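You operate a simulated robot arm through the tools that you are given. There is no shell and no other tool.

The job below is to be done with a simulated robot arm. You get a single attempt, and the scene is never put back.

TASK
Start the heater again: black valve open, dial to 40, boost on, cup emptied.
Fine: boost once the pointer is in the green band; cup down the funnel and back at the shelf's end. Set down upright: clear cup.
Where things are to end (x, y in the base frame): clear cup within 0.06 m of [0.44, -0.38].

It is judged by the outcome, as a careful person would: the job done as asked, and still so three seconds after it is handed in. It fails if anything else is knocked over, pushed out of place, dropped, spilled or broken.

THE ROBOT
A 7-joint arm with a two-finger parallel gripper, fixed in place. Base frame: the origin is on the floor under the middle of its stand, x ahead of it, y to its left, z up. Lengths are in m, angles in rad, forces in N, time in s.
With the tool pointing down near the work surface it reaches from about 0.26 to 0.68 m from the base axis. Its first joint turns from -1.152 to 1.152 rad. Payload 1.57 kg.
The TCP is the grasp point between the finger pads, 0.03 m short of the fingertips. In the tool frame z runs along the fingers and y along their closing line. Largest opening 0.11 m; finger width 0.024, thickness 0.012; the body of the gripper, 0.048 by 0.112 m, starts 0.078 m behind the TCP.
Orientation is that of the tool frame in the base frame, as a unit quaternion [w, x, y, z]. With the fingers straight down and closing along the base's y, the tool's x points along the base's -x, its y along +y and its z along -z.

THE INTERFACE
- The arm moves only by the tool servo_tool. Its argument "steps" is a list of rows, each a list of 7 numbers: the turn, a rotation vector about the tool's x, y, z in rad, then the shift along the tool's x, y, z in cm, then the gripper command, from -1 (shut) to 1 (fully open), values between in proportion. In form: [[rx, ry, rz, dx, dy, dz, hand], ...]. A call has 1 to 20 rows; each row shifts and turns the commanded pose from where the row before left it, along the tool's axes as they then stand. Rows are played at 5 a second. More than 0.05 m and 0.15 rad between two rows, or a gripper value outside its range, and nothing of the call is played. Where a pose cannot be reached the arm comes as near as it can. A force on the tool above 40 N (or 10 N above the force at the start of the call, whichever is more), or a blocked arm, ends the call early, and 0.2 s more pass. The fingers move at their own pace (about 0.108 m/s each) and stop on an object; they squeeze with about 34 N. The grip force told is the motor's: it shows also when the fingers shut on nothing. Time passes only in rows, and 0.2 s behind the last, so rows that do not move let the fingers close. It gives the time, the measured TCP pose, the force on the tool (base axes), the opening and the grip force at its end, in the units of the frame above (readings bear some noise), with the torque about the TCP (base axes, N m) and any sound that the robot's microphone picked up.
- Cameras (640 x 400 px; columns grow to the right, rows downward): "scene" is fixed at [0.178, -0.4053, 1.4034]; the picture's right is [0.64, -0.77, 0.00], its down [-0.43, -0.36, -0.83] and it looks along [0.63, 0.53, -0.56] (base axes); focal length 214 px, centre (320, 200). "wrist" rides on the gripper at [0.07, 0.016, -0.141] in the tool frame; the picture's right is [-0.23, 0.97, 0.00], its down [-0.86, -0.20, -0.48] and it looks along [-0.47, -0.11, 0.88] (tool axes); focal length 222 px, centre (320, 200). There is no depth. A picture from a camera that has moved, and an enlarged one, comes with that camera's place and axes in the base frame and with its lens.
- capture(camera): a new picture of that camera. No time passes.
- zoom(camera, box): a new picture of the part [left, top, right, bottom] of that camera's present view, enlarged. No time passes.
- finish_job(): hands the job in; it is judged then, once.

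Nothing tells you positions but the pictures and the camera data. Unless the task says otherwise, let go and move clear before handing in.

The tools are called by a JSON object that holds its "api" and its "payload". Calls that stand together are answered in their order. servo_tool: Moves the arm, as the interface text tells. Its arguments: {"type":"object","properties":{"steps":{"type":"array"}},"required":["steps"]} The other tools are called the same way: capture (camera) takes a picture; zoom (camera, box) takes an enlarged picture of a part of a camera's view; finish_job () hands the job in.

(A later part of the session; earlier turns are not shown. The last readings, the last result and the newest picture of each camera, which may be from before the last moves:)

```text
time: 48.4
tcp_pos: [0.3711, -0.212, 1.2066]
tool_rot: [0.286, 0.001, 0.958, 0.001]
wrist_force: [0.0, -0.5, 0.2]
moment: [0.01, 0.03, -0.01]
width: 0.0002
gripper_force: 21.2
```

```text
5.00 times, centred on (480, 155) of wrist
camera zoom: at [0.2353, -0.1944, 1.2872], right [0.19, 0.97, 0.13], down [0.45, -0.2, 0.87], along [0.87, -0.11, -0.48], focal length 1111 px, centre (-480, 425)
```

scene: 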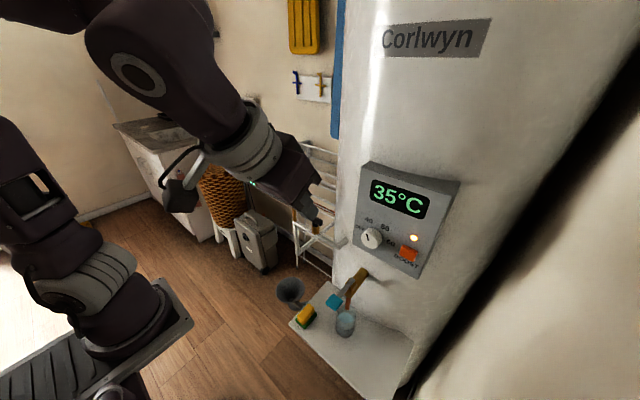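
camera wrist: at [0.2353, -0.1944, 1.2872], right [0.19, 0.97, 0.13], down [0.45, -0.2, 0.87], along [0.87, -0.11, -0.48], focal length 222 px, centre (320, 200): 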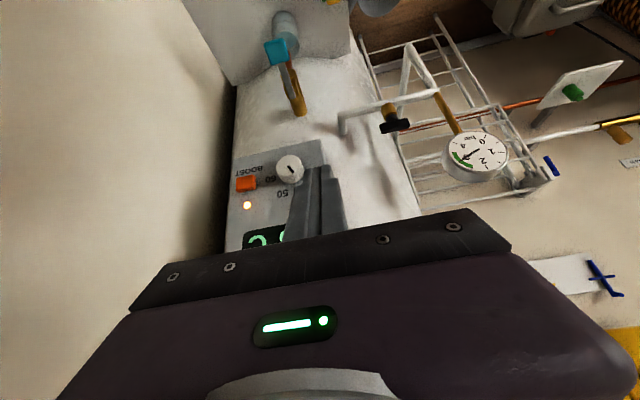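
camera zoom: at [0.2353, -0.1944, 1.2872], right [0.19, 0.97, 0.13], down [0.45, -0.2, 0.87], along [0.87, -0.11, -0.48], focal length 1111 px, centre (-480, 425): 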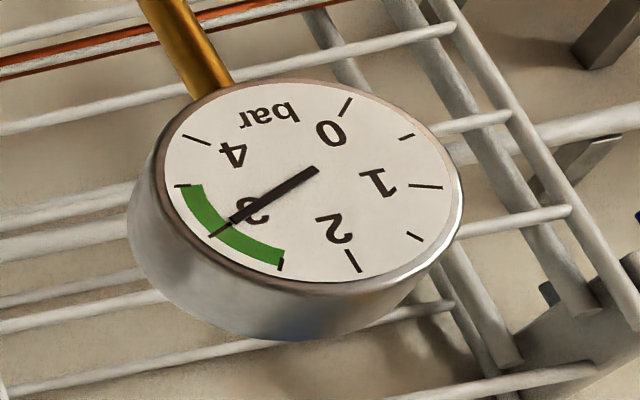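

Lamp on, gauge steady at 3, temperature rising. The dial pointer is within a few degrees of 40 (maybe 4–8° past), so I'll re-check it as the display settles. Next is the cup under the tap spout. I'll move down on the empty -y side of the shelf to view the cup and spout from lower down.

{"api": "servo_tool", "payload": {"steps": [[0, 0, 0, 1.95, -1.69, 2.99, -1], [0, 0, 0, 1.95, -1.69, 2.99, -1], [0, 0, 0, 1.95, -1.69, 2.99, -1], [0, 0, 0, 1.95, -1.69, 2.99, -1], [0, 0, 0, 1.95, -1.69, 2.99, -1], [0, 0, 0, 1.95, -1.69, 2.99, -1], [0, 0, 0, 1.95, -1.69, 2.99, -1], [0, 0, 0, 0, 0, 0, -1]]}}

{"api": "capture", "payload": {"camera": "wrist"}}

{"api": "capture", "payload": {"camera": "scene"}}

```text
time: 50.2
tcp_pos: [0.3708, -0.3291, 0.9556]
tool_rot: [0.287, 0.002, 0.958, -0.001]
wrist_force: [-0.7, 0.3, -0.2]
moment: [0.01, 0.01, -0.02]
width: 0.0001
gripper_force: 21.3
```

```text
taken
camera wrist: at [0.2344, -0.3125, 1.0359], right [0.19, 0.97, 0.13], down [0.45, -0.2, 0.87], along [0.87, -0.11, -0.48], focal length 222 px, centre (320, 200)
```

wrist: 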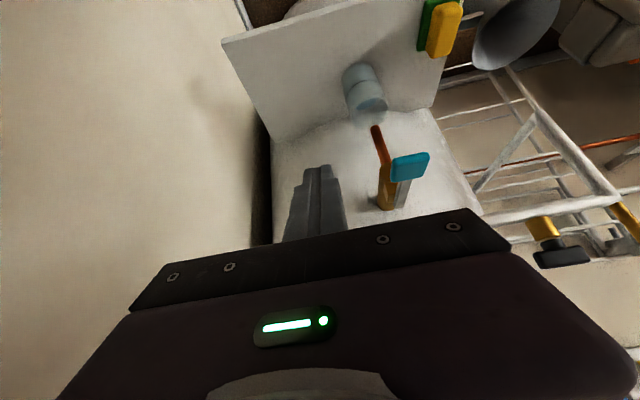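

```text
taken
```

scene: 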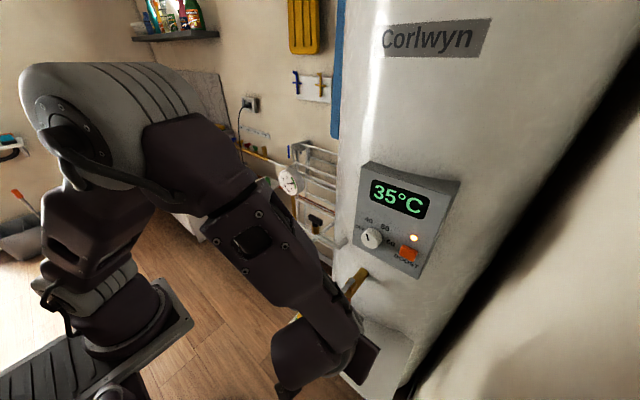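

{"api": "zoom", "payload": {"camera": "wrist", "box": [320, 40, 450, 140]}}

{"api": "zoom", "payload": {"camera": "wrist", "box": [400, 0, 560, 80]}}

```text
4.00 times, centred on (385, 90) of wrist
camera zoom: at [0.2344, -0.3125, 1.0359], right [0.19, 0.97, 0.13], down [0.45, -0.2, 0.87], along [0.87, -0.11, -0.48], focal length 888 px, centre (60, 640)
```

zoom: 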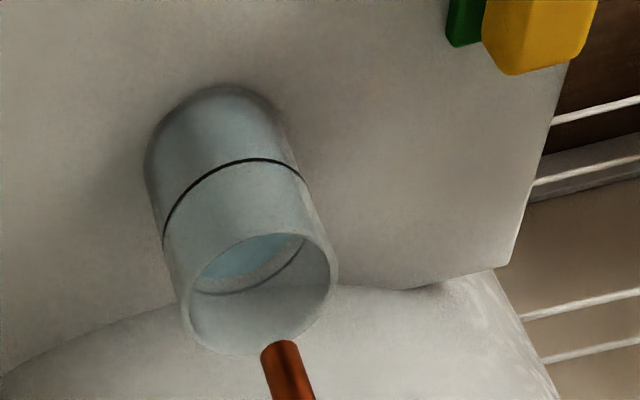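

```text
4.00 times, centred on (480, 40) of wrist
camera zoom: at [0.2344, -0.3125, 1.0359], right [0.19, 0.97, 0.13], down [0.45, -0.2, 0.87], along [0.87, -0.11, -0.48], focal length 888 px, centre (-320, 840)
```

zoom: 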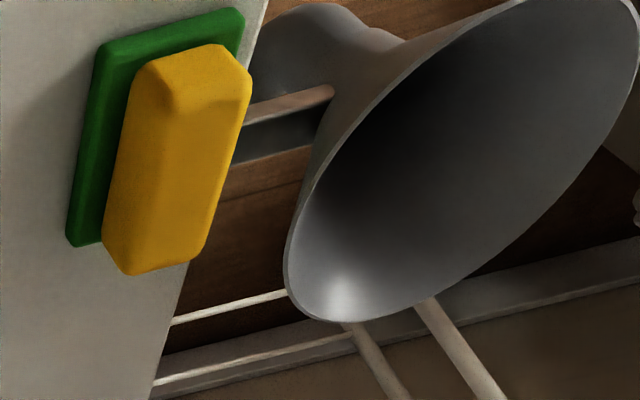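

From here the cup is at about (0.475, -0.251), roughly 0.095 m tall and half full. The spout tip hangs about a centimetre above its rim, so I'll take it from the -x side with a near-horizontal tool and slide it out. First I'll pitch up to about 75° here, clear of the tap.

{"api": "servo_tool", "payload": {"steps": [[0, -0.1217, 0, 0, 0, 0, 0.6], [0, -0.1217, 0, 0, 0, 0, 0.6], [0, -0.1217, 0, 0, 0, 0, 0.6], [0, -0.1217, 0, 0, 0, 0, 0.6], [0, -0.1217, 0, 0, 0, 0, 0.6], [0, -0.1217, 0, 0, 0, 0, 0.6], [0, 0, 0, 0, 0, 0, 0.6]]}}

{"api": "capture", "payload": {"camera": "wrist"}}

{"api": "capture", "payload": {"camera": "scene"}}

```text
time: 51.8
tcp_pos: [0.3713, -0.328, 0.9562]
tool_rot: [0.61, 0.002, 0.793, -0.001]
wrist_force: [1.2, 1.1, -1.1]
moment: [-0.01, -0.01, 0.0]
width: 0.0881
gripper_force: 0.0
```

```text
taken
camera wrist: at [0.2169, -0.3105, 0.9258], right [0.06, 0.97, 0.22], down [-0.24, -0.2, 0.95], along [0.97, -0.11, 0.23], focal length 222 px, centre (320, 200)
```

wrist: 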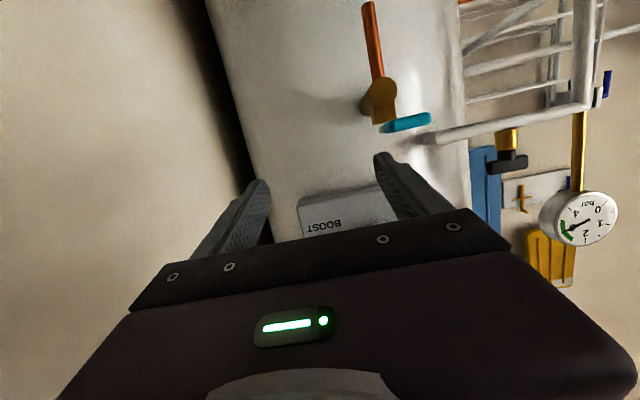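

```text
taken
```

scene: 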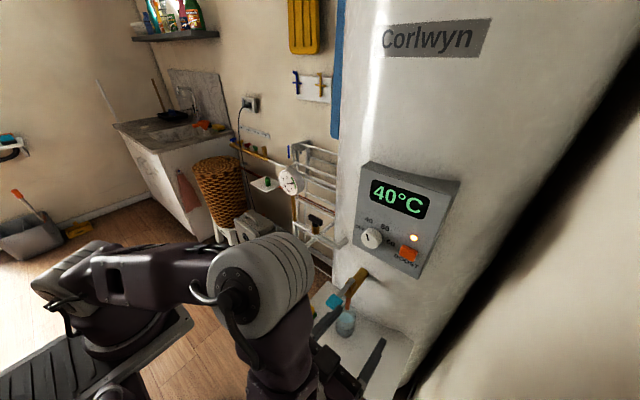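

The display now reads 40 °C. Descending in front of the shelf to cup height, still on the -y side.

{"api": "servo_tool", "payload": {"steps": [[0, 0, 0, 3.6, 0, 0.77, 0.6], [0, 0, 0, 3.6, 0, 0.77, 0.6], [0, 0, 0, 3.6, 0, 0.77, 0.6], [0, 0, 0, 3.6, 0, 0.77, 0.6], [0, 0, 0, 3.6, 0, 0.77, 0.6], [0, 0, 0, 3.6, 0, 0.77, 0.6], [0, 0, 0, 0, 0, 0, 0.6]]}}

{"api": "capture", "payload": {"camera": "wrist"}}

{"api": "capture", "payload": {"camera": "scene"}}

{"api": "zoom", "payload": {"camera": "wrist", "box": [320, 0, 520, 200]}}

```text
time: 53.4
tcp_pos: [0.36, -0.3279, 0.734]
tool_rot: [0.61, 0.002, 0.792, -0.001]
wrist_force: [1.1, 0.3, -0.2]
moment: [0.0, 0.04, 0.0]
width: 0.0879
gripper_force: 0.0
```

```text
taken
camera wrist: at [0.2063, -0.3116, 0.7029], right [0.06, 0.97, 0.22], down [-0.24, -0.2, 0.95], along [0.97, -0.11, 0.23], focal length 222 px, centre (320, 200)
```

wrist: 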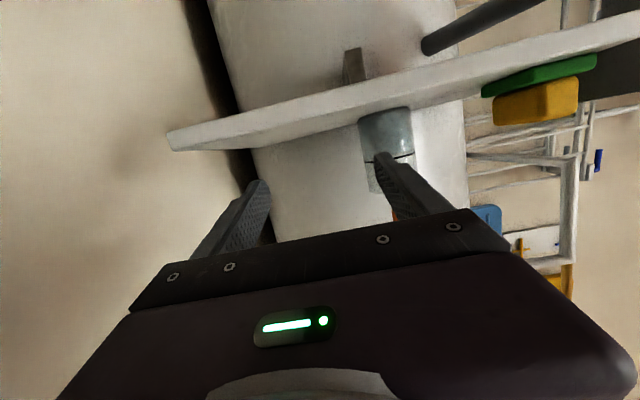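

```text
taken
```

scene: 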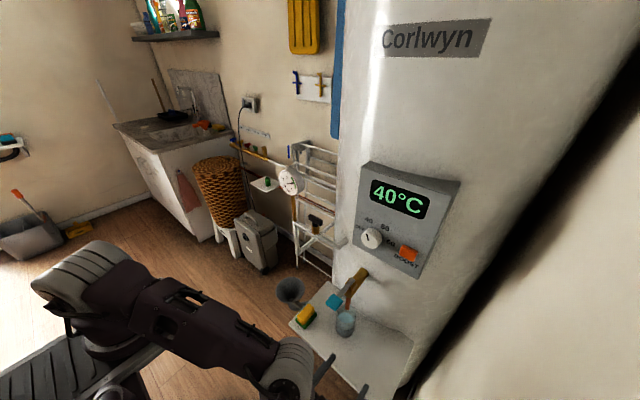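

```text
2.00 times, centred on (420, 100) of wrist
camera zoom: at [0.2063, -0.3116, 0.7029], right [0.06, 0.97, 0.22], down [-0.24, -0.2, 0.95], along [0.97, -0.11, 0.23], focal length 444 px, centre (120, 400)
```

zoom: 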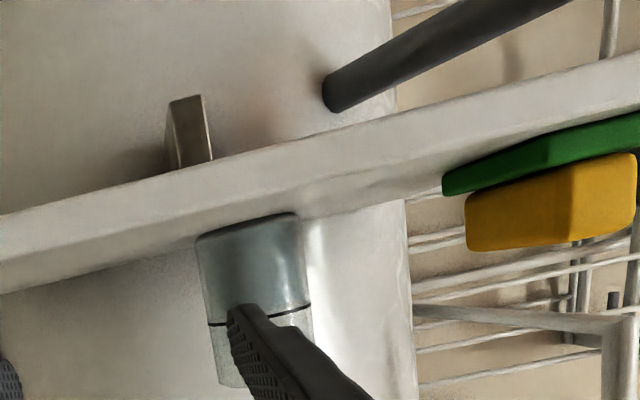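

I notice the boost lamp may have changed. Zooming on the panel and gauge.

{"api": "zoom", "payload": {"camera": "scene", "box": [350, 155, 450, 275]}}

{"api": "zoom", "payload": {"camera": "scene", "box": [265, 155, 335, 245]}}

```text
3.33 times, centred on (400, 215) of scene
camera zoom: at [0.178, -0.4053, 1.4034], right [0.64, -0.77, 0.0], down [-0.43, -0.36, -0.83], along [0.63, 0.53, -0.56], focal length 715 px, centre (53, 150)
```

zoom: 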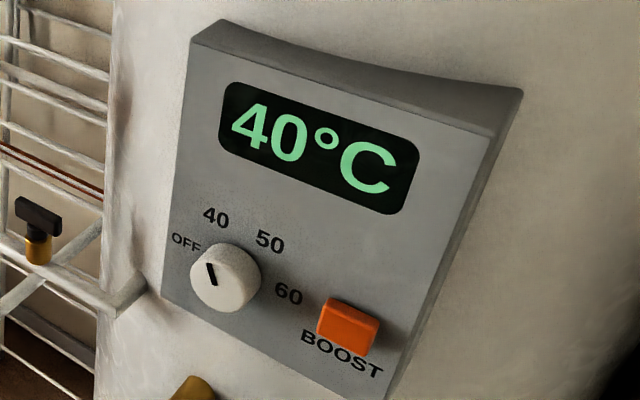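

```text
4.44 times, centred on (300, 200) of scene
camera zoom: at [0.178, -0.4053, 1.4034], right [0.64, -0.77, 0.0], down [-0.43, -0.36, -0.83], along [0.63, 0.53, -0.56], focal length 953 px, centre (409, 200)
```

zoom: 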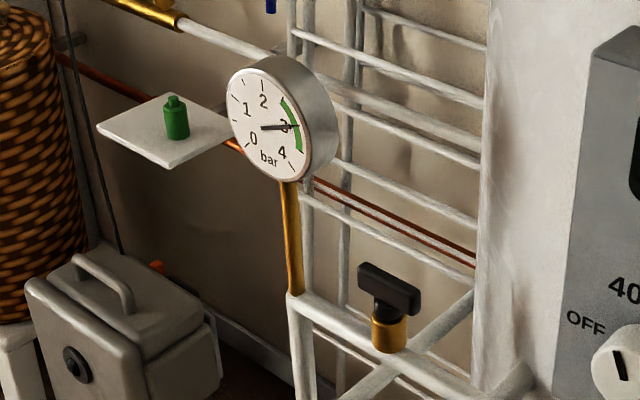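

{"api": "zoom", "payload": {"camera": "scene", "box": [340, 200, 430, 275]}}

{"api": "zoom", "payload": {"camera": "scene", "box": [390, 220, 440, 270]}}

```text
5.33 times, centred on (385, 238) of scene
camera zoom: at [0.178, -0.4053, 1.4034], right [0.64, -0.77, 0.0], down [-0.43, -0.36, -0.83], along [0.63, 0.53, -0.56], focal length 1144 px, centre (-27, 0)
```

zoom: 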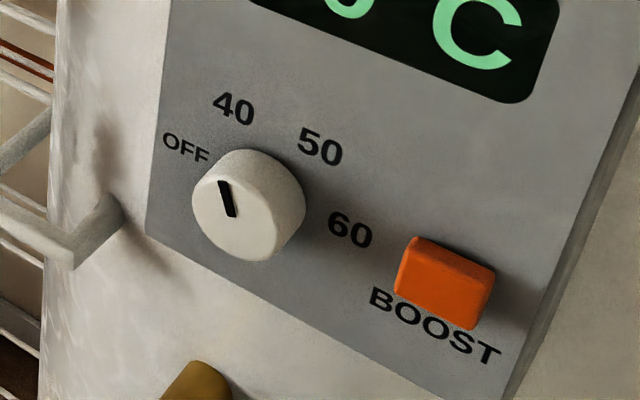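

```text
8.00 times, centred on (415, 245) of scene
camera zoom: at [0.178, -0.4053, 1.4034], right [0.64, -0.77, 0.0], down [-0.43, -0.36, -0.83], along [0.63, 0.53, -0.56], focal length 1716 px, centre (-440, -160)
```

zoom: 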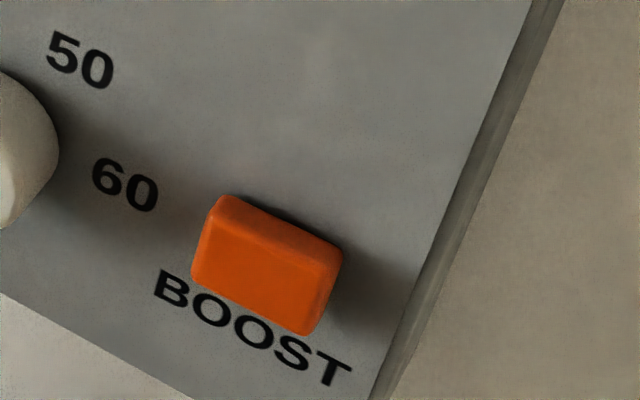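

The boost button is momentary, and the lamp went out as the display reached the 40 °C set point; I'll keep watching that. The cup is confirmed at y≈-0.251, 0.057 m wide, rim z≈0.773, with the spout about 2 cm above it. Lining up in front of it.

{"api": "servo_tool", "payload": {"steps": [[0, 0, 0, 0, 2.57, 0, 0.6], [0, 0, 0, 0, 2.57, 0, 0.6], [0, 0, 0, 0, 2.57, 0, 0.6], [0, 0, 0, 0, 0, 0, 0.6]]}}

{"api": "capture", "payload": {"camera": "wrist"}}

{"api": "zoom", "payload": {"camera": "wrist", "box": [220, 40, 420, 240]}}

{"api": "capture", "payload": {"camera": "scene"}}

```text
time: 54.4
tcp_pos: [0.3675, -0.2618, 0.7293]
tool_rot: [0.609, 0.002, 0.793, 0.001]
wrist_force: [0.9, 0.9, -0.4]
moment: [-0.01, 0.0, 0.06]
width: 0.088
gripper_force: 0.0
out of reach, approached as far as the arm can: row 3
```

```text
taken
camera wrist: at [0.2138, -0.2451, 0.6995], right [0.06, 0.97, 0.22], down [-0.24, -0.2, 0.95], along [0.97, -0.11, 0.22], focal length 222 px, centre (320, 200)
```

wrist: 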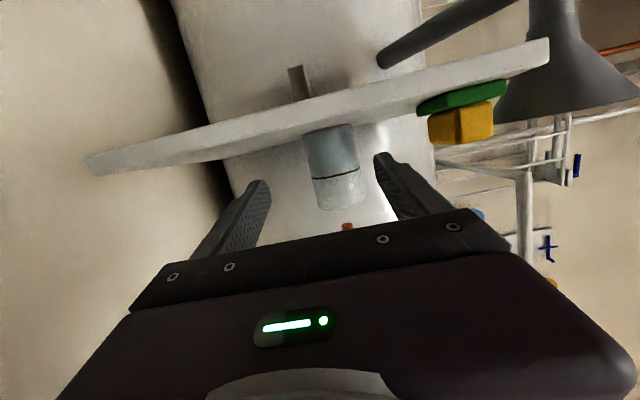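

```text
2.00 times, centred on (320, 140) of wrist
camera zoom: at [0.2138, -0.2451, 0.6995], right [0.06, 0.97, 0.22], down [-0.24, -0.2, 0.95], along [0.97, -0.11, 0.22], focal length 444 px, centre (320, 320)
```

zoom: 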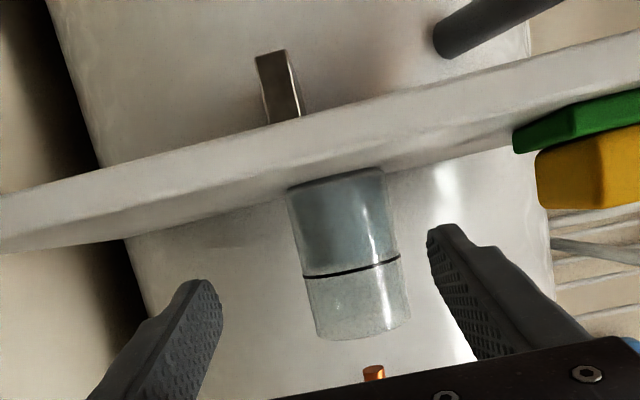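

```text
taken
```

scene: 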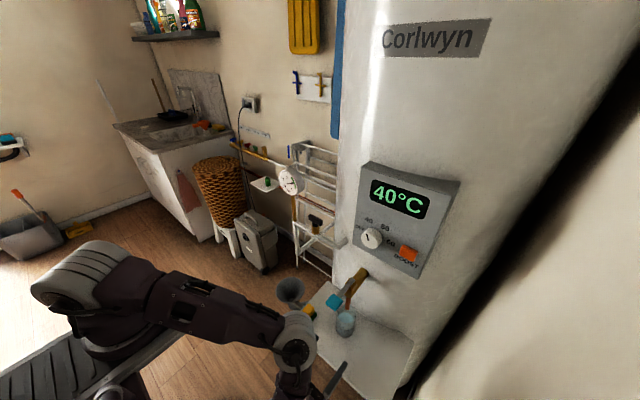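

The gap between spout and rim is clear, about 2 cm. Advancing to put the fingers around the cup, correcting y by 1 cm on the way.

{"api": "servo_tool", "payload": {"steps": [[0, 0, 0, -0.62, 0.35, 1.96, 0.6], [0, 0, 0, -0.62, 0.35, 1.96, 0.6], [0, 0, 0, -0.62, 0.35, 1.96, 0.6], [0, 0, 0, 0, 0, 0, 0.6]]}}

{"api": "zoom", "payload": {"camera": "wrist", "box": [220, 40, 420, 240]}}

```text
time: 55.4
tcp_pos: [0.4313, -0.251, 0.7318]
tool_rot: [0.609, 0.001, 0.793, 0.0]
wrist_force: [0.5, 1.4, -0.1]
moment: [-0.02, -0.03, 0.0]
width: 0.088
gripper_force: 0.1
```

```text
2.00 times, centred on (320, 140) of wrist
camera zoom: at [0.2766, -0.2343, 0.7018], right [0.06, 0.97, 0.22], down [-0.24, -0.2, 0.95], along [0.97, -0.11, 0.23], focal length 444 px, centre (320, 320)
```

zoom: 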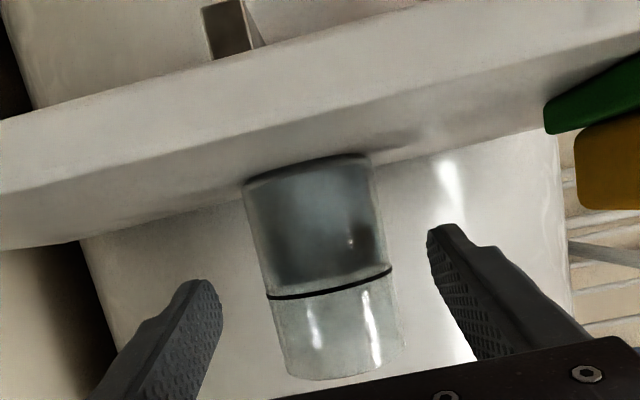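

Well centred. Moving forward another 4 cm and closing gently on the cup.

{"api": "servo_tool", "payload": {"steps": [[0, 0, 0, -0.51, 0.08, 1.93, 0.6], [0, 0, 0, -0.51, 0.08, 1.93, 0.6], [0, 0, 0, 0, 0, 0, 0.3], [0, 0, 0, 0, 0, 0, 0.05], [0, 0, 0, 0, 0, 0, -0.1], [0, 0, 0, 0, 0, 0, -0.1]]}}

{"api": "zoom", "payload": {"camera": "wrist", "box": [220, 40, 420, 240]}}

{"api": "zoom", "payload": {"camera": "scene", "box": [300, 250, 420, 370]}}

```text
time: 56.8
tcp_pos: [0.4709, -0.2484, 0.7317]
tool_rot: [0.61, 0.001, 0.793, -0.001]
wrist_force: [0.7, -0.7, -0.5]
moment: [0.01, -0.01, -0.02]
width: 0.0587
gripper_force: 34.5
```

```text
2.00 times, centred on (320, 140) of wrist
camera zoom: at [0.3155, -0.2326, 0.702], right [0.06, 0.97, 0.22], down [-0.24, -0.2, 0.95], along [0.97, -0.11, 0.23], focal length 444 px, centre (320, 320)
```

zoom: 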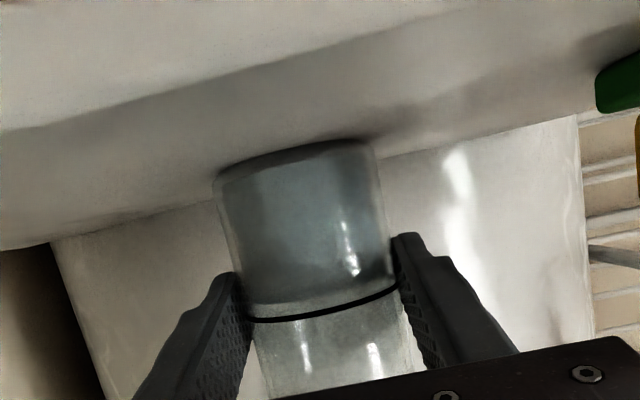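

```text
3.33 times, centred on (360, 310) of scene
camera zoom: at [0.178, -0.4053, 1.4034], right [0.64, -0.77, 0.0], down [-0.43, -0.36, -0.83], along [0.63, 0.53, -0.56], focal length 715 px, centre (187, -167)
```

zoom: 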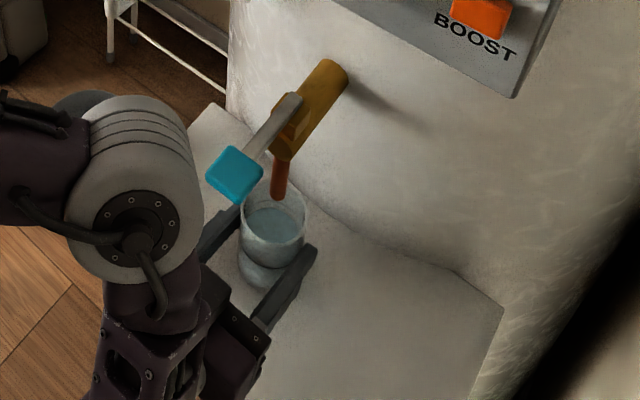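

The cup is held (width 0.0587). I'll lift it 4 mm and slide it straight out from under the spout in -x, slowly.

{"api": "servo_tool", "payload": {"steps": [[0, 0, 0, -0.2, 0, -0.05, -0.3], [0, 0, 0, -0.2, 0, -0.05, -0.3], [0, 0, 0, 0.26, 0, -0.97, -0.3], [0, 0, 0, 0.36, 0, -1.35, -0.3], [0, 0, 0, 0.36, 0, -1.35, -0.3], [0, 0, 0, 0.36, 0, -1.35, -0.3], [0, 0, 0, 0.36, 0, -1.35, -0.3], [0, 0, 0, 0.2, 0, -0.77, -0.3], [0, 0, 0, 0, 0, 0, -0.3]]}}

{"api": "capture", "payload": {"camera": "wrist"}}

{"api": "zoom", "payload": {"camera": "scene", "box": [260, 250, 420, 370]}}

{"api": "zoom", "payload": {"camera": "scene", "box": [350, 155, 450, 275]}}

```text
time: 58.8
tcp_pos: [0.3961, -0.2494, 0.7381]
tool_rot: [0.609, 0.002, 0.793, -0.001]
wrist_force: [0.1, 0.3, 0.3]
moment: [-0.02, 0.0, 0.04]
width: 0.0575
gripper_force: 33.8
```

```text
taken
camera wrist: at [0.2416, -0.2333, 0.7075], right [0.06, 0.97, 0.22], down [-0.24, -0.2, 0.95], along [0.97, -0.11, 0.22], focal length 222 px, centre (320, 200)
```

wrist: 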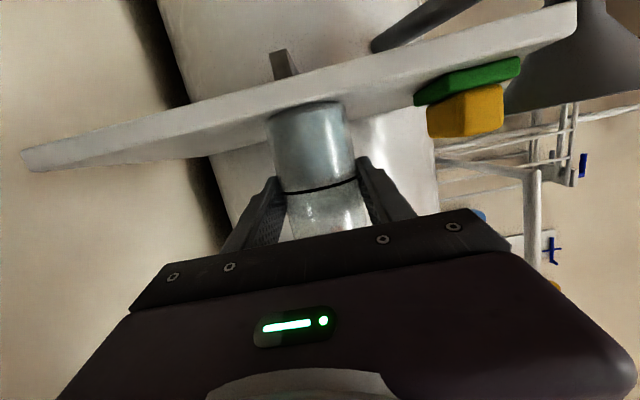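

```text
3.33 times, centred on (340, 310) of scene
camera zoom: at [0.178, -0.4053, 1.4034], right [0.64, -0.77, 0.0], down [-0.43, -0.36, -0.83], along [0.63, 0.53, -0.56], focal length 715 px, centre (253, -167)
```

zoom: 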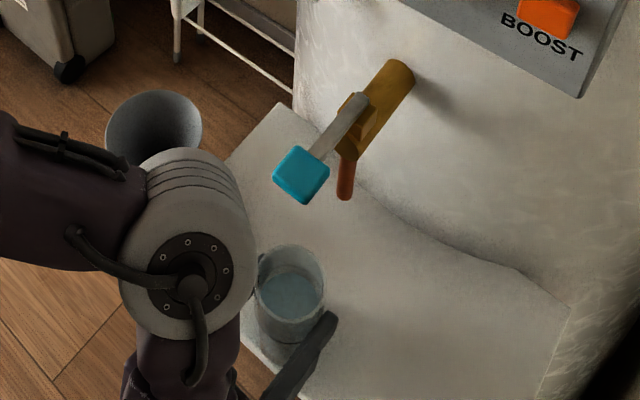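

```text
3.33 times, centred on (400, 215) of scene
camera zoom: at [0.178, -0.4053, 1.4034], right [0.64, -0.77, 0.0], down [-0.43, -0.36, -0.83], along [0.63, 0.53, -0.56], focal length 715 px, centre (53, 150)
```

zoom: 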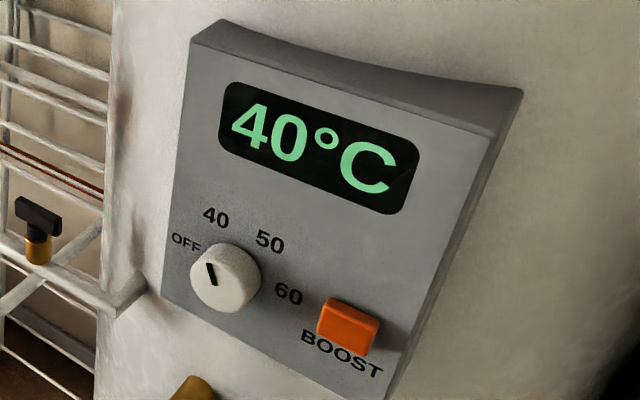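

The cup is clear of the spout; the display holds 40 °C. Next I'll lift a little and yaw the tool +30° about the vertical, cup upright, to gain reach for the funnel.

{"api": "servo_tool", "payload": {"steps": [[-0.1012, 0, -0.0268, -1.0, 0, -0.26, -0.3], [-0.1012, 0, -0.0268, -1.0, 0, -0.26, -0.3], [-0.1012, 0, -0.0268, -1.0, 0, -0.26, -0.3], [-0.1012, 0, -0.0268, -1.0, 0, -0.26, -0.3], [-0.1012, 0, -0.0268, -1.0, 0, -0.26, -0.3], [0, 0, 0, 0, 0, 0, -0.3]]}}

{"api": "capture", "payload": {"camera": "wrist"}}

{"api": "zoom", "payload": {"camera": "scene", "box": [220, 240, 420, 390]}}

```text
time: 60.2
tcp_pos: [0.3962, -0.2502, 0.7889]
tool_rot: [0.588, -0.205, 0.766, 0.158]
wrist_force: [0.3, -0.7, -1.7]
moment: [-0.01, 0.03, 0.02]
width: 0.0575
gripper_force: 33.8
```

```text
taken
camera wrist: at [0.2533, -0.3124, 0.7588], right [-0.44, 0.87, 0.22], down [-0.11, -0.29, 0.95], along [0.89, 0.39, 0.23], focal length 222 px, centre (320, 200)
```

wrist: 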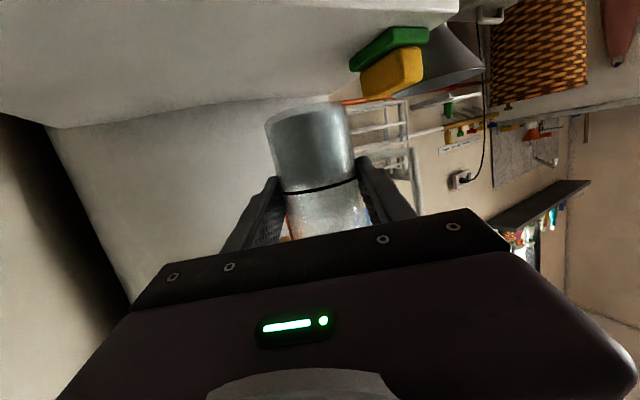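

```text
2.67 times, centred on (320, 315) of scene
camera zoom: at [0.178, -0.4053, 1.4034], right [0.64, -0.77, 0.0], down [-0.43, -0.36, -0.83], along [0.63, 0.53, -0.56], focal length 572 px, centre (320, -107)
```

zoom: 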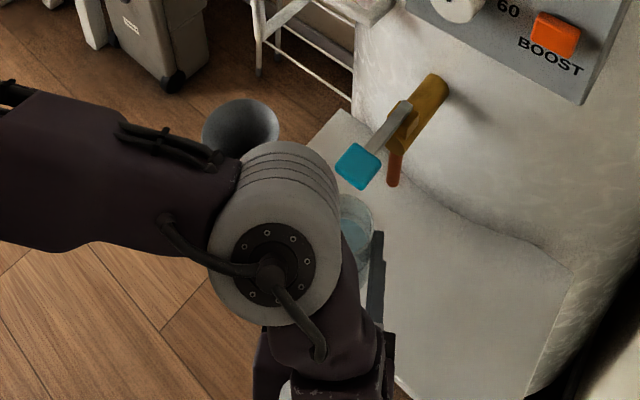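

{"api": "capture", "payload": {"camera": "scene"}}

```text
taken
```

scene: 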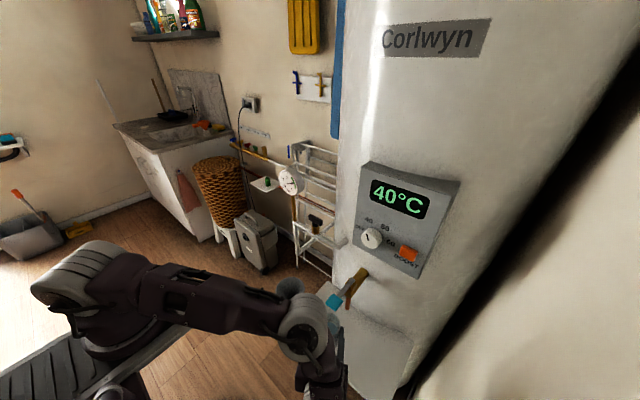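

The arm's elbow is now folded close to the teal tap handle, so continuing sideways from here is risky. I'll first draw the cup back in -x, away from the tap, keeping it upright, and look again.

{"api": "servo_tool", "payload": {"steps": [[0, 0, 0, 0.37, 0.53, -1.37, -0.3], [0, 0, 0, 0.37, 0.53, -1.37, -0.3], [0, 0, 0, 0.37, 0.53, -1.37, -0.3], [0, 0, 0, 0.37, 0.53, -1.37, -0.3], [0, 0, 0, 0, 0, 0, -0.3]]}}

{"api": "capture", "payload": {"camera": "scene"}}

{"api": "zoom", "payload": {"camera": "scene", "box": [240, 260, 400, 400]}}

```text
time: 61.4
tcp_pos: [0.3354, -0.2604, 0.7892]
tool_rot: [0.59, -0.205, 0.765, 0.158]
wrist_force: [-0.1, 0.1, -1.3]
moment: [-0.03, 0.03, -0.02]
width: 0.0576
gripper_force: 33.9
```

```text
taken
```

scene: 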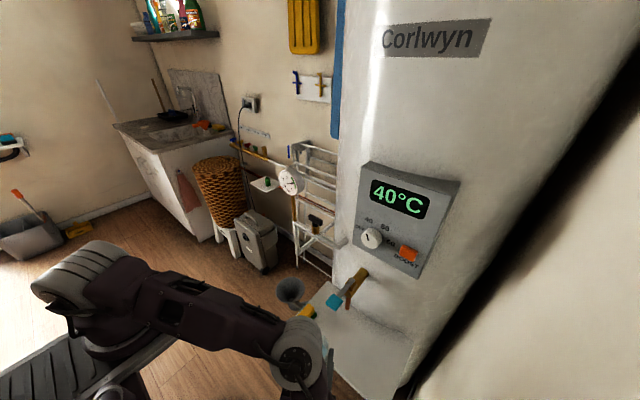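

```text
2.86 times, centred on (320, 330) of scene
camera zoom: at [0.178, -0.4053, 1.4034], right [0.64, -0.77, 0.0], down [-0.43, -0.36, -0.83], along [0.63, 0.53, -0.56], focal length 613 px, centre (320, -171)
```

zoom: 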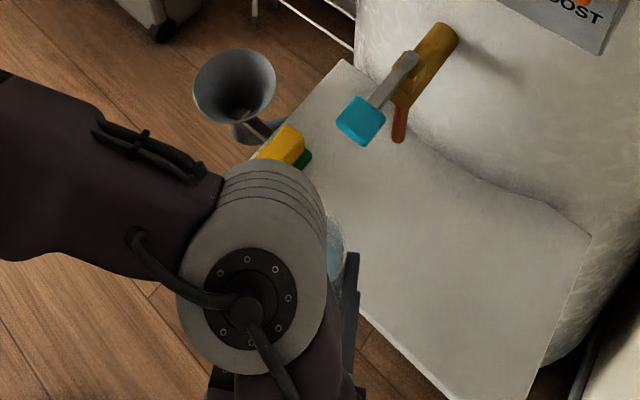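

Clear of the tap now. Next I'll tilt the cup gently 25° toward +y, well under its ~55° spill angle at half full, and yaw about its own axis, which unfolds the arm into a comfortable pouring posture.

{"api": "servo_tool", "payload": {"steps": [[0.0195, 0.0436, -0.073, 0, 0, 0, -0.3], [0.0195, 0.0436, -0.073, 0, 0, 0, -0.3], [0.0195, 0.0436, -0.073, 0, 0, 0, -0.3], [0.0195, 0.0436, -0.073, 0, 0, 0, -0.3], [0.0195, 0.0436, -0.073, 0, 0, 0, -0.3], [0, 0, 0, 0, 0, 0, -0.3]]}}

{"api": "zoom", "payload": {"camera": "scene", "box": [240, 260, 400, 400]}}

{"api": "capture", "payload": {"camera": "wrist"}}

```text
time: 62.8
tcp_pos: [0.3859, -0.3352, 0.7905]
tool_rot: [0.53, -0.325, 0.783, -0.012]
wrist_force: [0.3, 1.1, -1.3]
moment: [0.0, 0.01, 0.01]
width: 0.0573
gripper_force: 33.7
out of reach, approached as far as the arm can: row 1, 2, 3, 4, 5
```

```text
2.86 times, centred on (320, 330) of scene
camera zoom: at [0.178, -0.4053, 1.4034], right [0.64, -0.77, 0.0], down [-0.43, -0.36, -0.83], along [0.63, 0.53, -0.56], focal length 613 px, centre (320, -171)
```

zoom: 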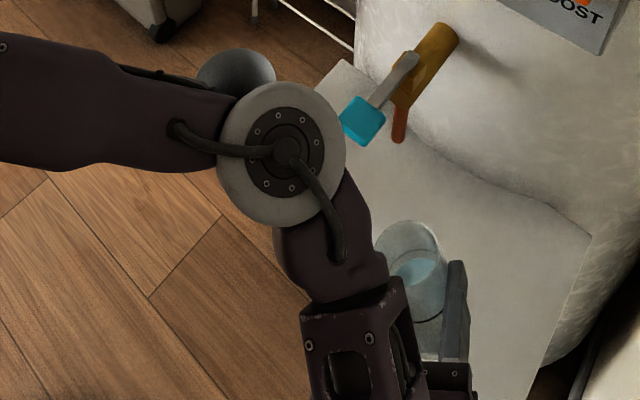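

```text
taken
camera wrist: at [0.2428, -0.405, 0.7896], right [-0.43, 0.89, -0.17], down [-0.11, 0.13, 0.99], along [0.89, 0.45, 0.04], focal length 222 px, centre (320, 200)
```

wrist: 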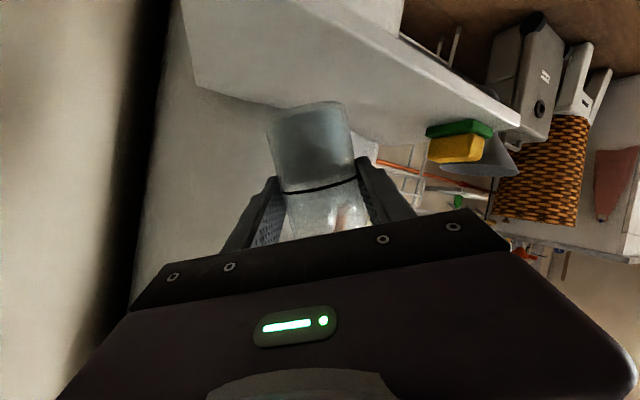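

The arm re-posed itself while tilting; the cup still holds its water, tilted about 25°. The elbow now looks close to the teal handle, so I'll check that gap before moving.

{"api": "zoom", "payload": {"camera": "scene", "box": [280, 280, 360, 340]}}

{"api": "capture", "payload": {"camera": "scene"}}

```text
6.67 times, centred on (320, 310) of scene
camera zoom: at [0.178, -0.4053, 1.4034], right [0.64, -0.77, 0.0], down [-0.43, -0.36, -0.83], along [0.63, 0.53, -0.56], focal length 1430 px, centre (320, -533)
```

zoom: 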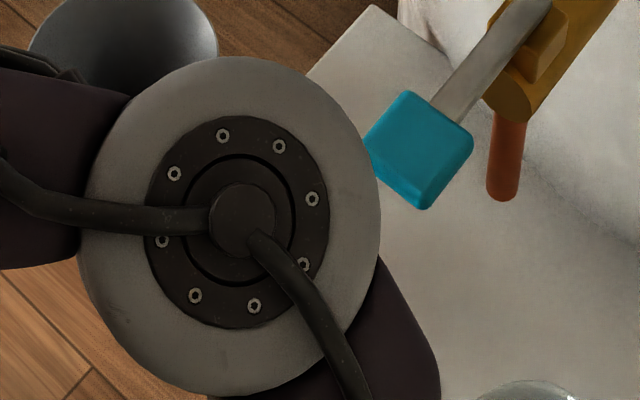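

```text
taken
```

scene: 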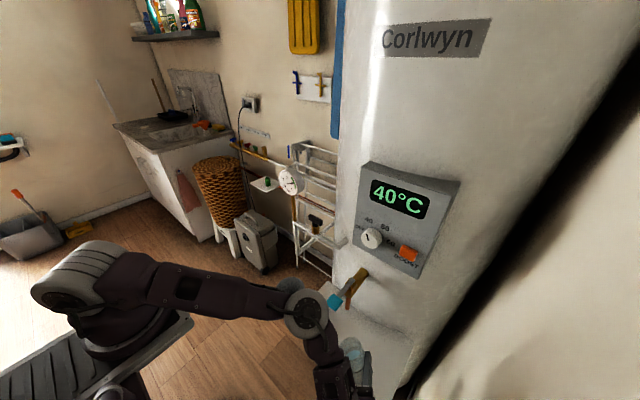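

{"api": "zoom", "payload": {"camera": "scene", "box": [330, 325, 390, 400]}}

{"api": "zoom", "payload": {"camera": "wrist", "box": [240, 80, 400, 240]}}

```text
5.33 times, centred on (360, 362) of scene
camera zoom: at [0.178, -0.4053, 1.4034], right [0.64, -0.77, 0.0], down [-0.43, -0.36, -0.83], along [0.63, 0.53, -0.56], focal length 1144 px, centre (107, -667)
```

zoom: 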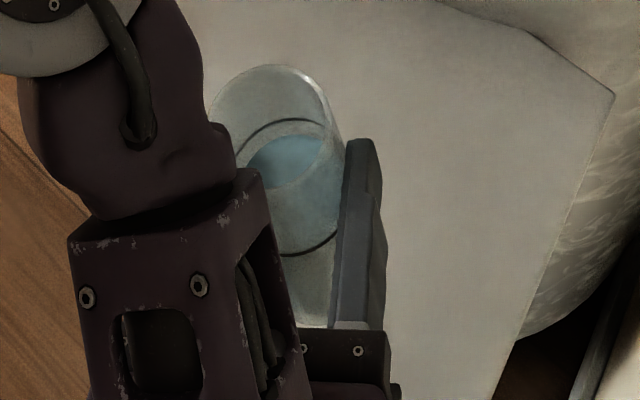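

```text
2.50 times, centred on (320, 160) of wrist
camera zoom: at [0.2428, -0.405, 0.7896], right [-0.43, 0.89, -0.17], down [-0.11, 0.13, 0.99], along [0.89, 0.45, 0.04], focal length 555 px, centre (320, 300)
```

zoom: 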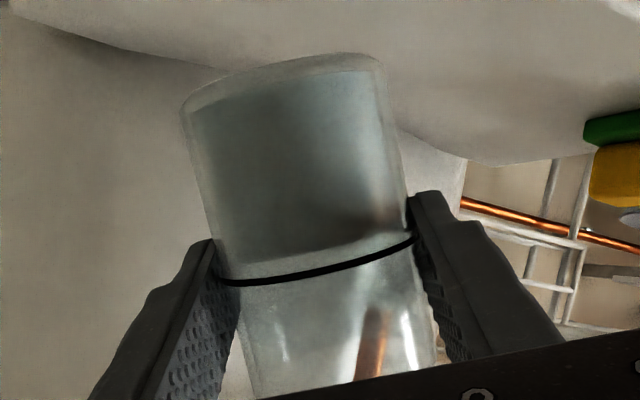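

The water fill is fine. I'll blend the sideways tilt into a forward lean (tilt kept ≤30°), which should unfold the arm upward and away from the tap.

{"api": "servo_tool", "payload": {"steps": [[-0.0198, 0.0614, 0.0731, 0, 0, 0, -0.3], [-0.0273, 0.0614, 0.0707, 0, 0, 0, -0.3], [0, 0, 0, 0, 0, 0, -0.3]]}}

{"api": "zoom", "payload": {"camera": "scene", "box": [240, 260, 400, 400]}}

```text
time: 63.6
tcp_pos: [0.3847, -0.3355, 0.79]
tool_rot: [0.474, -0.279, 0.835, 0.024]
wrist_force: [0.3, -0.1, -1.8]
moment: [-0.03, 0.0, 0.0]
width: 0.0574
gripper_force: 33.6
```

```text
2.86 times, centred on (320, 330) of scene
camera zoom: at [0.178, -0.4053, 1.4034], right [0.64, -0.77, 0.0], down [-0.43, -0.36, -0.83], along [0.63, 0.53, -0.56], focal length 613 px, centre (320, -171)
```

zoom: 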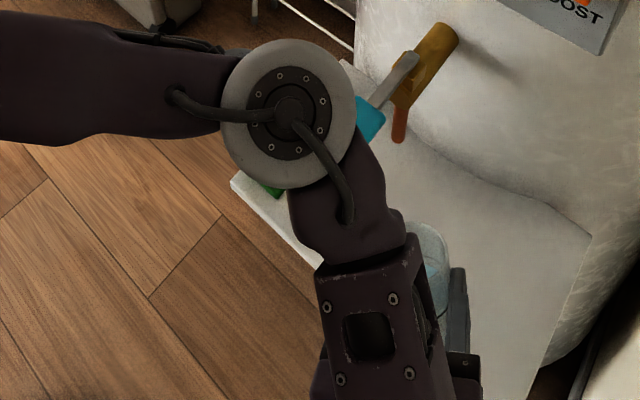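

The elbow is rising and the tap handle is undisturbed. Continuing, with some lift.

{"api": "servo_tool", "payload": {"steps": [[-0.0345, 0.062, 0.0679, -1.2, -0.34, -0.83, -0.3], [-0.0414, 0.062, 0.064, -1.2, -0.25, -0.9, -0.3], [-0.0479, 0.062, 0.0593, -1.15, -0.15, -0.97, -0.3], [0, 0, 0, 0, 0, 0, -0.3]]}}

{"api": "zoom", "payload": {"camera": "scene", "box": [240, 260, 400, 400]}}

{"api": "capture", "payload": {"camera": "scene"}}

```text
time: 64.6
tcp_pos: [0.3837, -0.3354, 0.8365]
tool_rot: [0.371, -0.229, 0.895, 0.096]
wrist_force: [-0.1, -1.1, -1.9]
moment: [0.0, -0.04, 0.02]
width: 0.0572
gripper_force: 34.6
```

```text
2.86 times, centred on (320, 330) of scene
camera zoom: at [0.178, -0.4053, 1.4034], right [0.64, -0.77, 0.0], down [-0.43, -0.36, -0.83], along [0.63, 0.53, -0.56], focal length 613 px, centre (320, -171)
```

zoom: 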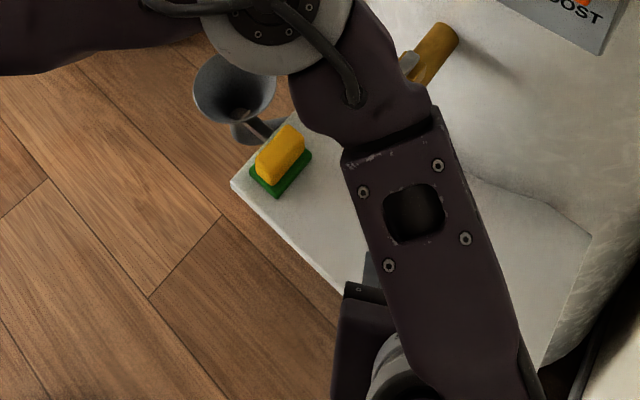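

```text
taken
```

scene: 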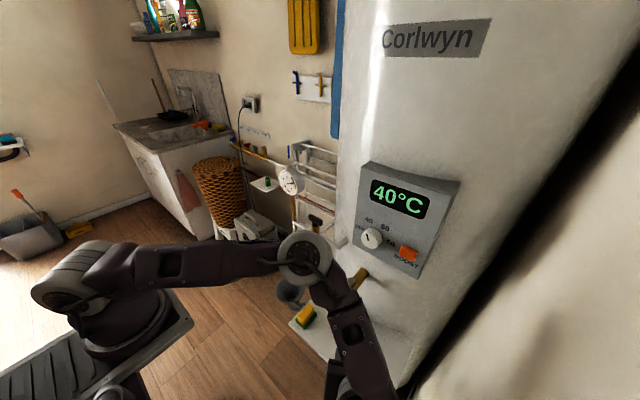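

The arm is now in a natural posture: tool about 45° from vertical, cup tilted 30°, water intact, tap undisturbed. I'll raise the cup to z≈1.03 so it can pass above the tap.

{"api": "servo_tool", "payload": {"steps": [[0.0222, 0, 0.0222, -2.76, 0, -2.76, -0.3], [0.0222, 0, 0.0222, -2.76, 0, -2.76, -0.3], [0.0222, 0, 0.0222, -2.76, 0, -2.76, -0.3], [0.0222, 0, 0.0222, -2.76, 0, -2.76, -0.3], [0.0222, 0, 0.0222, -2.76, 0, -2.76, -0.3], [0, 0, 0, 0, 0, 0, -0.3]]}}

{"api": "capture", "payload": {"camera": "wrist"}}

{"api": "capture", "payload": {"camera": "scene"}}

```text
time: 66.0
tcp_pos: [0.3863, -0.3372, 1.0304]
tool_rot: [0.377, -0.158, 0.91, 0.066]
wrist_force: [-1.2, 0.1, -1.1]
moment: [0.0, -0.01, -0.01]
width: 0.0573
gripper_force: 34.4
```

```text
taken
camera wrist: at [0.2398, -0.3722, 1.0815], right [-0.18, 0.97, 0.16], down [0.32, -0.1, 0.94], along [0.93, 0.22, -0.29], focal length 222 px, centre (320, 200)
```

wrist: 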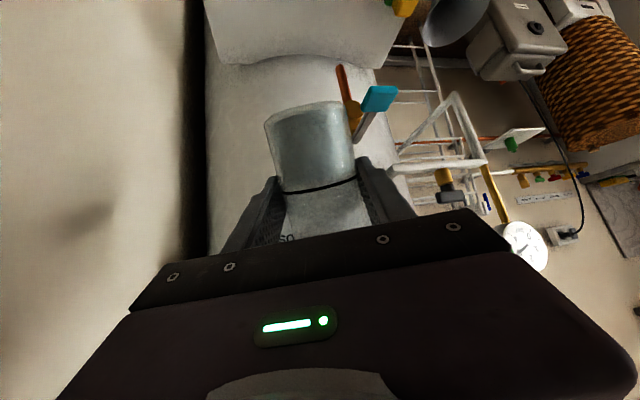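

```text
taken
```

scene: 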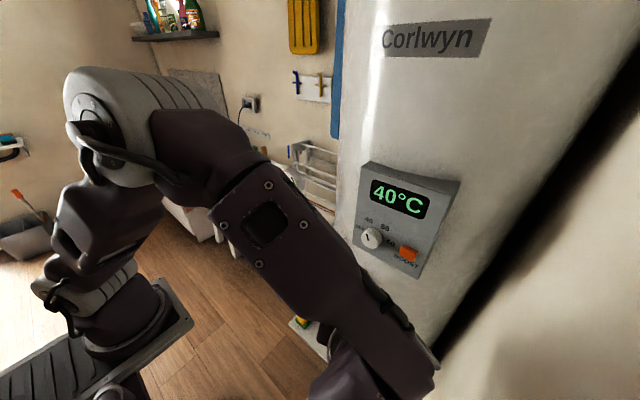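

The elbow is up and clear. Carrying the cup over the tap toward the funnel at moderate speed.

{"api": "servo_tool", "payload": {"steps": [[0, 0, 0, -0.6, 1.3, 0.6, -0.3], [0, 0, 0, -1.0, 2.3, 1.0, -0.3], [0, 0, 0, -1.0, 2.3, 1.0, -0.3], [0, 0, 0, -1.0, 2.3, 1.0, -0.3], [0, 0, 0, -1.0, 2.3, 1.0, -0.3], [0, 0, 0, -0.9, 2.0, 0.9, -0.3], [0, 0, 0, -0.5, 1.1, 0.5, -0.3], [0, 0, 0, 0, 0, 0, -0.3]]}}

{"api": "capture", "payload": {"camera": "wrist"}}

{"api": "capture", "payload": {"camera": "scene"}}

```text
time: 67.8
tcp_pos: [0.4174, -0.1784, 1.0302]
tool_rot: [0.378, -0.158, 0.91, 0.066]
wrist_force: [-0.5, 0.2, -0.9]
moment: [-0.01, -0.02, -0.02]
width: 0.0568
gripper_force: 33.6
```

```text
taken
camera wrist: at [0.2729, -0.2138, 1.0816], right [-0.18, 0.97, 0.16], down [0.32, -0.1, 0.94], along [0.93, 0.22, -0.29], focal length 222 px, centre (320, 200)
```

wrist: 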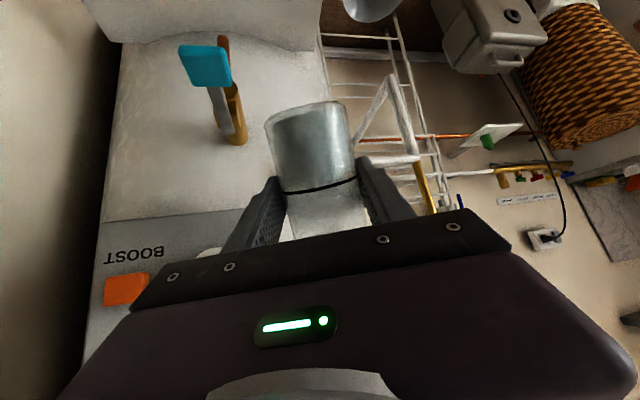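

```text
taken
```

scene: 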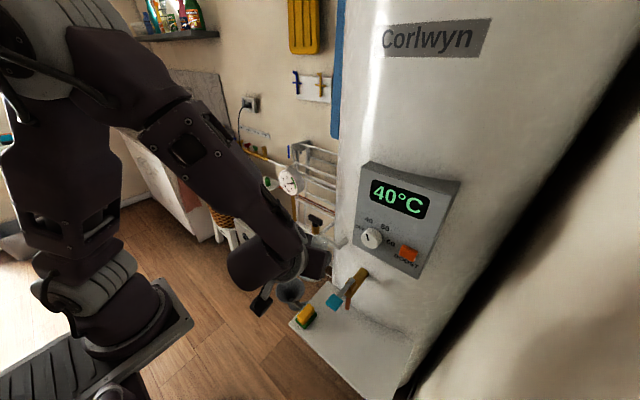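

All intact. Descending toward the funnel while still only tilted 30°.

{"api": "servo_tool", "payload": {"steps": [[0, 0, 0, 0.7, 0.5, 1.2, -0.3], [0, 0, 0, 1.27, 0.87, 2.27, -0.3], [0, 0, 0, 1.27, 0.87, 2.27, -0.3], [0, 0, 0, 1.27, 0.87, 2.27, -0.3], [0, 0, 0, 1.27, 0.87, 2.27, -0.3], [0, 0, 0, 1.2, 0.8, 2.2, -0.3], [0, 0, 0, 0.6, 0.4, 1.1, -0.3], [0, 0, 0, 0, 0, 0, -0.3]]}}

{"api": "capture", "payload": {"camera": "wrist"}}

{"api": "capture", "payload": {"camera": "scene"}}

{"api": "zoom", "payload": {"camera": "scene", "box": [240, 230, 360, 340]}}

```text
time: 69.6
tcp_pos: [0.4409, -0.1143, 0.8815]
tool_rot: [0.378, -0.158, 0.91, 0.066]
wrist_force: [0.3, 0.2, -1.8]
moment: [-0.04, 0.0, 0.0]
width: 0.0571
gripper_force: 33.5
```

```text
taken
camera wrist: at [0.2947, -0.1505, 0.9318], right [-0.18, 0.97, 0.16], down [0.32, -0.1, 0.94], along [0.93, 0.22, -0.29], focal length 222 px, centre (320, 200)
```

wrist: 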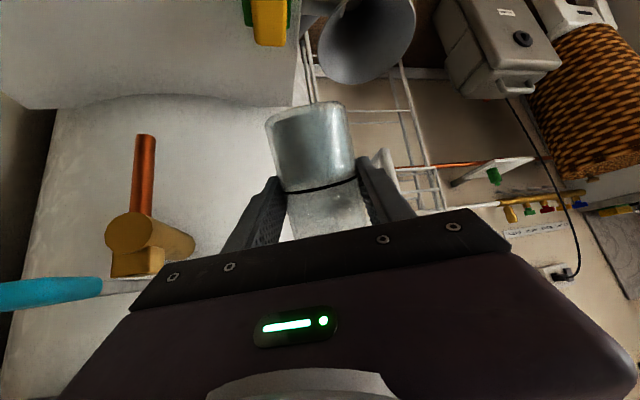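

```text
taken
```

scene: 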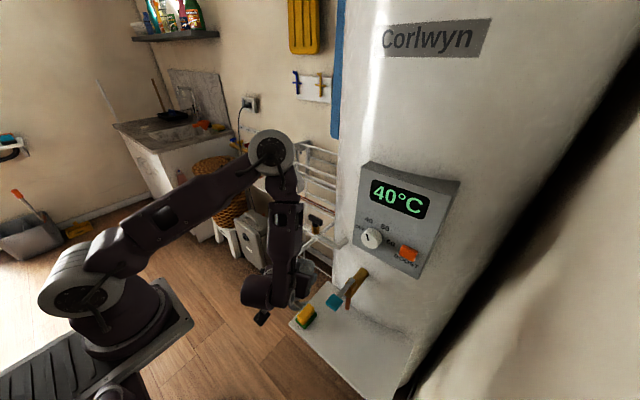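

```text
3.64 times, centred on (300, 285) of scene
camera zoom: at [0.178, -0.4053, 1.4034], right [0.64, -0.77, 0.0], down [-0.43, -0.36, -0.83], along [0.63, 0.53, -0.56], focal length 780 px, centre (393, -109)
```

zoom: 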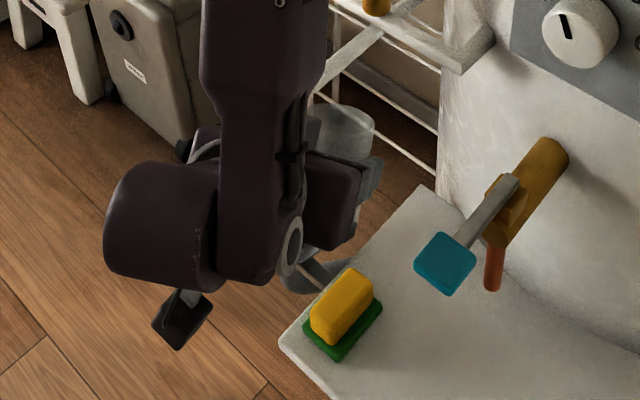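

{"api": "zoom", "payload": {"camera": "wrist", "box": [250, 0, 430, 140]}}

```text
2.86 times, centred on (340, 70) of wrist
camera zoom: at [0.2947, -0.1505, 0.9318], right [-0.18, 0.97, 0.16], down [0.32, -0.1, 0.94], along [0.93, 0.22, -0.29], focal length 635 px, centre (263, 571)
```

zoom: 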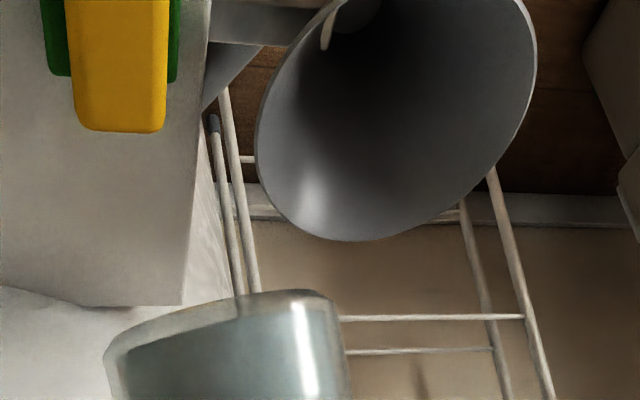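

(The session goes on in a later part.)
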